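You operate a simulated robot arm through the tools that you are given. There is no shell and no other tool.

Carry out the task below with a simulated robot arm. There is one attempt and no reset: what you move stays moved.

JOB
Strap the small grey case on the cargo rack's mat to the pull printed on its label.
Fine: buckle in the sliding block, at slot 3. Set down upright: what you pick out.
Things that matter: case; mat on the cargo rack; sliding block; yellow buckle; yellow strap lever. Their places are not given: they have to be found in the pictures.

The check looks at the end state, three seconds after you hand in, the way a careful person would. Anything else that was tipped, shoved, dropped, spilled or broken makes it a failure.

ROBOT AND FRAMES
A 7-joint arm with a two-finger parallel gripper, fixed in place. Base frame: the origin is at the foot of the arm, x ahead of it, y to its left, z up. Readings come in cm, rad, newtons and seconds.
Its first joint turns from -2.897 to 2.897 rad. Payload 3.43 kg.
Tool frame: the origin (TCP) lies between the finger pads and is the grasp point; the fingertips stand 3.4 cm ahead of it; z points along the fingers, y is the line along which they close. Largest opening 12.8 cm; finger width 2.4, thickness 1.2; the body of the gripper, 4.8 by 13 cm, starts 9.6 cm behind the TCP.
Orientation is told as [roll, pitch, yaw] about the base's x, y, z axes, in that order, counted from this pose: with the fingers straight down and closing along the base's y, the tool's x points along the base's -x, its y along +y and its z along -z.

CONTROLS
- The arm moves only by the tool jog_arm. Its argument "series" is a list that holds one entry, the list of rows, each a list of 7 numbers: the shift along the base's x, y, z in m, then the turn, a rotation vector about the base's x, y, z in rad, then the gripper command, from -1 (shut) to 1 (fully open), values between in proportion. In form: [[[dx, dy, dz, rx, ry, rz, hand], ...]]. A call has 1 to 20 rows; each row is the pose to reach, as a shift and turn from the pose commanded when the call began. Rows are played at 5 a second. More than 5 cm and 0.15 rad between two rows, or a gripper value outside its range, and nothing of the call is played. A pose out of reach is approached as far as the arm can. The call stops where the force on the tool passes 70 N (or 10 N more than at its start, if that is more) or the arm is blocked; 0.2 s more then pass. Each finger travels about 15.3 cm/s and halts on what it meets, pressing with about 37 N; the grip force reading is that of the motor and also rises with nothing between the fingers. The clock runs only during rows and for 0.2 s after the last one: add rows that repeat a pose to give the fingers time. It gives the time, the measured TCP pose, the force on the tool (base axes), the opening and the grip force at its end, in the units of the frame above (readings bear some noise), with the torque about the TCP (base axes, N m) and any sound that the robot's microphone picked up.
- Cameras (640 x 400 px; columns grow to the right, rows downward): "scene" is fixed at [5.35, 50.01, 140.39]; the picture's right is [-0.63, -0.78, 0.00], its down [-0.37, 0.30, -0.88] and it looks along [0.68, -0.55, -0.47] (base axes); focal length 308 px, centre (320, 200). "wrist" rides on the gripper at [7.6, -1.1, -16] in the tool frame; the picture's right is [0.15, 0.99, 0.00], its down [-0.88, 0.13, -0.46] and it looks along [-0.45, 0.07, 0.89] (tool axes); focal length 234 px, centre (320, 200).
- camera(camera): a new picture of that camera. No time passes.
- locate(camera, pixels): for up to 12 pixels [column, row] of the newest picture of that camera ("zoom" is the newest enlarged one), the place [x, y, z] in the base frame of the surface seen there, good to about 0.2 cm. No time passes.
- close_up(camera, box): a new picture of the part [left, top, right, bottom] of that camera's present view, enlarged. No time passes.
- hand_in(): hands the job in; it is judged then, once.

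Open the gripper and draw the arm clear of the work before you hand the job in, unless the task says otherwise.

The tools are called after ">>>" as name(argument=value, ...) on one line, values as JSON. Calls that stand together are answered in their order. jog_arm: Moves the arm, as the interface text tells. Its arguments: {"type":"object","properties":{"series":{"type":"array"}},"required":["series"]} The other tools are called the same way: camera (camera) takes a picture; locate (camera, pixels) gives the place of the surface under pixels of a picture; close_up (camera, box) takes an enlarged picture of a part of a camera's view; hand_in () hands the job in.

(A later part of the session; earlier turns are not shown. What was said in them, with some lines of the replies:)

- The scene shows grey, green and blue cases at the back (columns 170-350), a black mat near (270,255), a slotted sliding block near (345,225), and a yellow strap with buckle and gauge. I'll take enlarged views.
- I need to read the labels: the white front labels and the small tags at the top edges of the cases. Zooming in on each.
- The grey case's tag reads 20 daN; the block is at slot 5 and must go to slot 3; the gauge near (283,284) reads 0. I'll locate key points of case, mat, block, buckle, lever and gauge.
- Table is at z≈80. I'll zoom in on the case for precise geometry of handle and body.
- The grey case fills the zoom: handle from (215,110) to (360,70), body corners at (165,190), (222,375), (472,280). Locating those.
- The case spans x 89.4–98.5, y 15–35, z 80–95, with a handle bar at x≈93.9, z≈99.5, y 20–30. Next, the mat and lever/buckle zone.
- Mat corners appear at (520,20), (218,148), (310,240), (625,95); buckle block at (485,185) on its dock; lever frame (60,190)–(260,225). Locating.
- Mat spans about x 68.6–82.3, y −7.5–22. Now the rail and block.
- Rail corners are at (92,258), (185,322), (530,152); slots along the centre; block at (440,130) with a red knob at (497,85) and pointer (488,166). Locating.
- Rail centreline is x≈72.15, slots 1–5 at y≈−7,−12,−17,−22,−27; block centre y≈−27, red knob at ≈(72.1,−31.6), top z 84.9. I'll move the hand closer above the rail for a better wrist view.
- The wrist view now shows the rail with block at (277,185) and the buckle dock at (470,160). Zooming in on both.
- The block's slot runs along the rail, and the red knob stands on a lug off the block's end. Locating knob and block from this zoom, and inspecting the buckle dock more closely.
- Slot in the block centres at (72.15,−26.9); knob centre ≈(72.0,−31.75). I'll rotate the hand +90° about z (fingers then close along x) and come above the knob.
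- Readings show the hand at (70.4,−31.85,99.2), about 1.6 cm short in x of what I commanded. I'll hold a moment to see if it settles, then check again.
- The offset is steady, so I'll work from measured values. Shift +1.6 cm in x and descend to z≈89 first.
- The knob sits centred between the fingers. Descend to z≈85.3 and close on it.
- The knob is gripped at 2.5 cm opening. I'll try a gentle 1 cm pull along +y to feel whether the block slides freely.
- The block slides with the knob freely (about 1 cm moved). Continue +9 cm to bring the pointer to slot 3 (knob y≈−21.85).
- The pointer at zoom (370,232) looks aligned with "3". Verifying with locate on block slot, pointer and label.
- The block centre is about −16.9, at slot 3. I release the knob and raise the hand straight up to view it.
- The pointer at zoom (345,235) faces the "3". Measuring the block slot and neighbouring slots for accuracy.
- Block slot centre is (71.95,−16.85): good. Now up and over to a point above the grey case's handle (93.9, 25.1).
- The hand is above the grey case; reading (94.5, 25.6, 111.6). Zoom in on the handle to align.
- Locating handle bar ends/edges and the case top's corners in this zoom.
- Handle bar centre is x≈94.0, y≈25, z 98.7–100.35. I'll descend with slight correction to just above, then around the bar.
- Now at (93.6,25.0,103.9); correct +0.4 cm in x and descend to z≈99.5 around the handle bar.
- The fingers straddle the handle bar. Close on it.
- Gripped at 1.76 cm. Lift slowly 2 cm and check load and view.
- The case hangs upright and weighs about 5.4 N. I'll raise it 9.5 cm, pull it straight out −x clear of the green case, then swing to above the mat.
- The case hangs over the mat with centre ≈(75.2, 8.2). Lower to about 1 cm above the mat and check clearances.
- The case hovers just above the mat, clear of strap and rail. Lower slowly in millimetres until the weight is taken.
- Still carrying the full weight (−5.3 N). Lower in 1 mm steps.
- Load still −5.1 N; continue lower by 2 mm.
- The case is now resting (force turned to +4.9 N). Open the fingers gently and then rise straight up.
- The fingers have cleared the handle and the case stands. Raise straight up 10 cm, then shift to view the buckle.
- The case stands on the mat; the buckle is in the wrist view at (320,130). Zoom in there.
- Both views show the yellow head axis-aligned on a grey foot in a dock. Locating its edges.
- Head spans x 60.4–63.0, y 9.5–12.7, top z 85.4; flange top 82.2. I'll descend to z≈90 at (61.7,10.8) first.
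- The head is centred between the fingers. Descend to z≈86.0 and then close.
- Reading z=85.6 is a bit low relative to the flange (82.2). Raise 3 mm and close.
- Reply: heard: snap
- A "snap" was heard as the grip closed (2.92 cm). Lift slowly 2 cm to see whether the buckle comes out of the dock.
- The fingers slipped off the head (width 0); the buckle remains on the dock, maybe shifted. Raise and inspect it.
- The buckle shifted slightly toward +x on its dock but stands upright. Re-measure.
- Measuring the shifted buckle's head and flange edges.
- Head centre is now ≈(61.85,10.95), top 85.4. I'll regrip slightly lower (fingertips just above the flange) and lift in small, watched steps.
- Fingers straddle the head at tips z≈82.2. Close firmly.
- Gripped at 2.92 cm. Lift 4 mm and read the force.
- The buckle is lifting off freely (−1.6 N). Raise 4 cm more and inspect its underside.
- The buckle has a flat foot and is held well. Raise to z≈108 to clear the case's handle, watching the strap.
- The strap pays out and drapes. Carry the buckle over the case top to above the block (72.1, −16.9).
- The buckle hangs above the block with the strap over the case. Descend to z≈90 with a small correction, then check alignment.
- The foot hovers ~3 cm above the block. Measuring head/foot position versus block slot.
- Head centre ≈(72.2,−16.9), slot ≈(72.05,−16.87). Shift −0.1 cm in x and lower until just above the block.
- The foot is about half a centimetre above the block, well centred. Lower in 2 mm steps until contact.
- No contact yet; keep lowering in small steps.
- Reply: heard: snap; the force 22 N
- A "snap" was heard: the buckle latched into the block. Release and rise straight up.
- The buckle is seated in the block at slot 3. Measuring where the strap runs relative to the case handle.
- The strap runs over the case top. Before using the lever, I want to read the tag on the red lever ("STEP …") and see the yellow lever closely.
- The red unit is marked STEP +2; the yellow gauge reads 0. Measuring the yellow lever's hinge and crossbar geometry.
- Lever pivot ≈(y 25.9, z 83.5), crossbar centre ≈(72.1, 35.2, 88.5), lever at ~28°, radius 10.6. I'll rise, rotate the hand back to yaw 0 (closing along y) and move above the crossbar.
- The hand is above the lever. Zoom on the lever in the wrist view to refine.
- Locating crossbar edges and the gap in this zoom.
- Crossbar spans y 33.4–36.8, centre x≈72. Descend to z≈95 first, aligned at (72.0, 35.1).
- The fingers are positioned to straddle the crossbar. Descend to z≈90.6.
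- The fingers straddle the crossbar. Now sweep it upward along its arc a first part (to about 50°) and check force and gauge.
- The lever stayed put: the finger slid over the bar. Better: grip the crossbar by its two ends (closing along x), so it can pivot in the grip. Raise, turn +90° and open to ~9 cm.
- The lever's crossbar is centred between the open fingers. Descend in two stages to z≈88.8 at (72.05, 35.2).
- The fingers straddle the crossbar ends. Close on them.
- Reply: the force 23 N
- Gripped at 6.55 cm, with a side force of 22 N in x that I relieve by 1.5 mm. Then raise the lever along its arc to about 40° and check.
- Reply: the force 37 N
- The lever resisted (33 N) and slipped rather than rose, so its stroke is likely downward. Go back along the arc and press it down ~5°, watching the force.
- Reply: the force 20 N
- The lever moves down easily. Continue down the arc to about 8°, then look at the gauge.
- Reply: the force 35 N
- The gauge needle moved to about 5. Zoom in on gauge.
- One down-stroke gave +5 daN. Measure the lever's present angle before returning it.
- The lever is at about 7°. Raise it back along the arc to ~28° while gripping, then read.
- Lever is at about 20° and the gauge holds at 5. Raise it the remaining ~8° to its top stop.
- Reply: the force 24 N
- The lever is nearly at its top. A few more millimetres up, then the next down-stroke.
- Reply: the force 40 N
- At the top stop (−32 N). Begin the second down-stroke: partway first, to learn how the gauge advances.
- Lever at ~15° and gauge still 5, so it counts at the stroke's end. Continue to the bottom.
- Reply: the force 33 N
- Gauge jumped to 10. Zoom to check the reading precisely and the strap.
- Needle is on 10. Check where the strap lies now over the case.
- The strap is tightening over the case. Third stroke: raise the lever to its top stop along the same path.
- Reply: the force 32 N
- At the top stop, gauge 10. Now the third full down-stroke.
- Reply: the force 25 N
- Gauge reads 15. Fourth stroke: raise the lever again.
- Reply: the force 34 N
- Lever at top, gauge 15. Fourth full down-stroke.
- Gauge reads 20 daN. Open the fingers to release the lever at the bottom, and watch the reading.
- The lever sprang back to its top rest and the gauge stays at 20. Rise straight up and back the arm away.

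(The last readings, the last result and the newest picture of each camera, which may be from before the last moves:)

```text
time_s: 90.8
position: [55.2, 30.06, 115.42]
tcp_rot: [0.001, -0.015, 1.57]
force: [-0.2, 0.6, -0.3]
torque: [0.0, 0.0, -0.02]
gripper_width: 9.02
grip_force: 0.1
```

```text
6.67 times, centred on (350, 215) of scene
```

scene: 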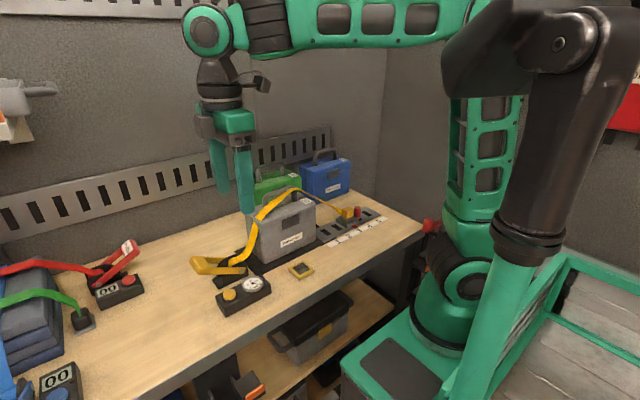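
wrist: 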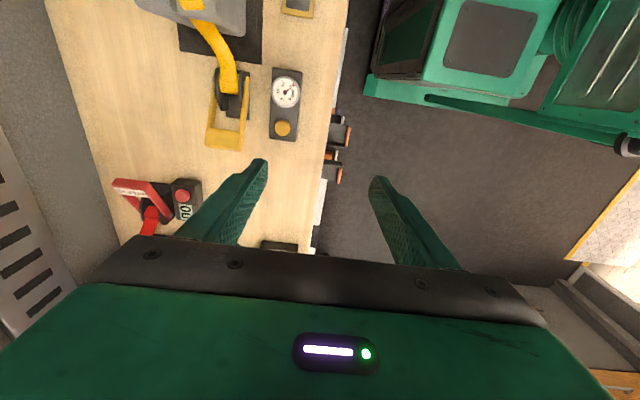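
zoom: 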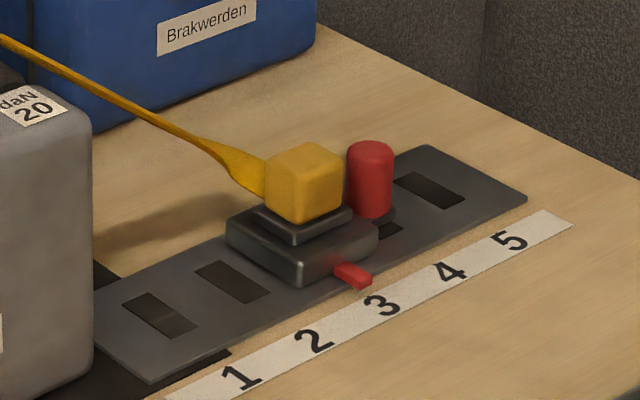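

Buckle, block pointer at "3", case upright. Verify numerically: pointer, block, case corners, and gauge.

>>> locate(camera="zoom", pixels=[[345, 268], [360, 283], [370, 272], [380, 307], [300, 245], [305, 225], [300, 180], [305, 155], [370, 150], [300, 275], [230, 225], [375, 245]])

>>> close_up(camera="scene", box=[230, 180, 330, 275])

>>> close_up(camera="wrist", box=[265, 65, 310, 145])

```text
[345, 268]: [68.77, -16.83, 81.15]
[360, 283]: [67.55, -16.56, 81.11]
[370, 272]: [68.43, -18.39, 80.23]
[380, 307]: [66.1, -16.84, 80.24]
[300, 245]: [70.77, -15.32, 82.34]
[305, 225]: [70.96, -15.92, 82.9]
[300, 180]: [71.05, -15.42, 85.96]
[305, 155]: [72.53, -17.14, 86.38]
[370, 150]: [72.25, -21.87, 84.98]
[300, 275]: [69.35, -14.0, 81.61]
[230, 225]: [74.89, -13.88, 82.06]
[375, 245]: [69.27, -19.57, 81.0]
```

```text
4.21 times, centred on (280, 228) of scene
```

zoom: 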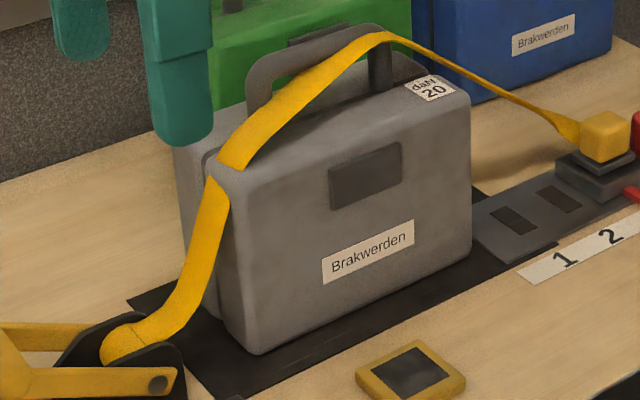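

```text
5.00 times, centred on (288, 105) of wrist
```

zoom: 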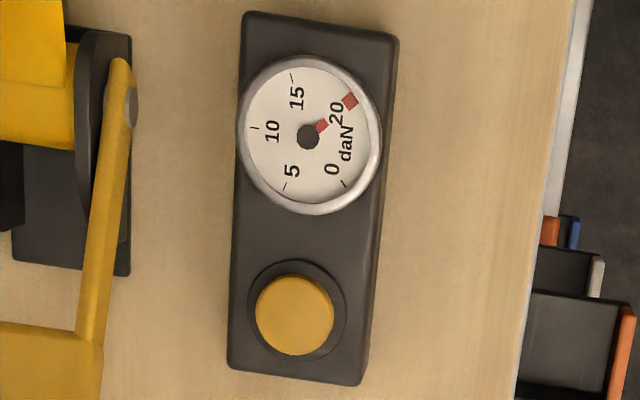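

Gauge is at 20 and the pointer at y≈−16.85. Last check: case footprint on the mat and its uprightness.

>>> camera(camera="scene")

>>> locate(camera="scene", pixels=[[265, 262], [314, 239], [258, 215], [313, 200], [279, 243], [303, 233], [309, 198], [261, 226], [245, 185], [270, 217], [252, 240], [270, 270]])

```text
taken
```

scene: 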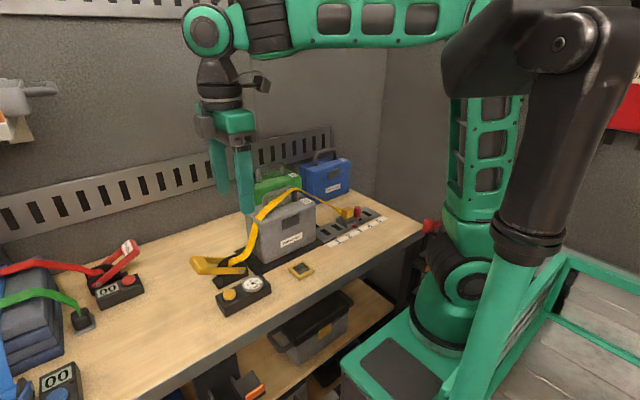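

```text
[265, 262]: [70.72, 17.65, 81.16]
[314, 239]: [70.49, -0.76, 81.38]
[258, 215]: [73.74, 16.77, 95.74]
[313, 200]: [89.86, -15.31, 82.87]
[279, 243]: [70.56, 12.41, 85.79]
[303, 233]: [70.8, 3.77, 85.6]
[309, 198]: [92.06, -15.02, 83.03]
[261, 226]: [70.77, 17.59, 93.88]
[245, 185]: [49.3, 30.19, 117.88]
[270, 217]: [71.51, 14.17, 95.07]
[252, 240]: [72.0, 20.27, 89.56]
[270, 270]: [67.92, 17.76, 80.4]
```

The case stands vertical (front face x≈70.6 top and bottom) within the mat. I'll open the gripper fully and raise a little more before handing in.

>>> jog_arm(series=[[[-0.01, -0.02, 0.02, 0, 0, 0, 0.7], [-0.02, -0.05, 0.03, 0, 0, 0, 1], [-0.03, -0.08, 0.04, 0, 0, 0, 1], [-0.03, -0.08, 0.04, 0, 0, 0, 1]]])

>>> camera(camera="scene")

>>> close_up(camera="scene", box=[180, 165, 400, 320])

```text
time_s: 91.8
position: [52.11, 22.09, 119.43]
tcp_rot: [0.002, -0.011, 1.571]
force: [0.5, 0.2, -0.3]
torque: [-0.01, 0.03, -0.01]
gripper_width: 12.81
grip_force: 0.0
```

```text
taken
```

scene: 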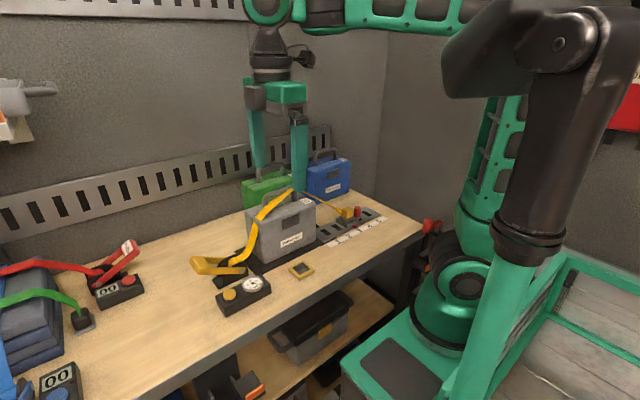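

```text
2.58 times, centred on (290, 242) of scene
```

zoom: 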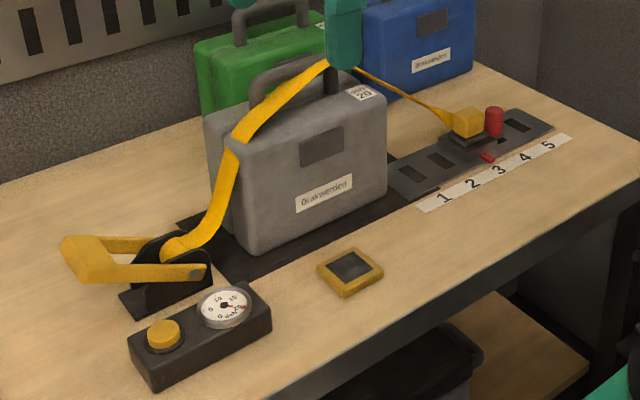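

Everything is in place: case upright on the mat, block at slot 3 with the buckle latched, gauge at 20 daN, arm clear and gripper open. Handing in.

>>> hand_in()

```text
The job is handed in.
```

I strapped the small grey case on the mat to 20 daN, the pull printed on its label, and handed the job in. I haven't seen the check's result.

- **Case:** it stands upright within the mat. Its front face measured vertical after tensioning.
- **Sliding block:** I moved it from slot 5 to slot 3. Its pointer measured at the 3 both before and after tensioning.
- **Buckle:** it clicked into the block ("snap" heard) and held under the full tension.
- **Tension:** each full lever stroke added 5 daN. Four strokes took the gauge from 0 to 20, and it stayed at 20 after I released the lever, which sprang back up.

**Buckle slip:** on my first try at lifting the buckle, the fingers slipped off. It moved a few millimetres on its dock and stayed upright, and the second grip held.

**Strap over handle:** the strap passes over the end of the case's handle instead of lying flat beside it. It looked taut in the last pictures.

I saw nothing else moved or knocked over. The gripper is open and the arm is clear of the work.
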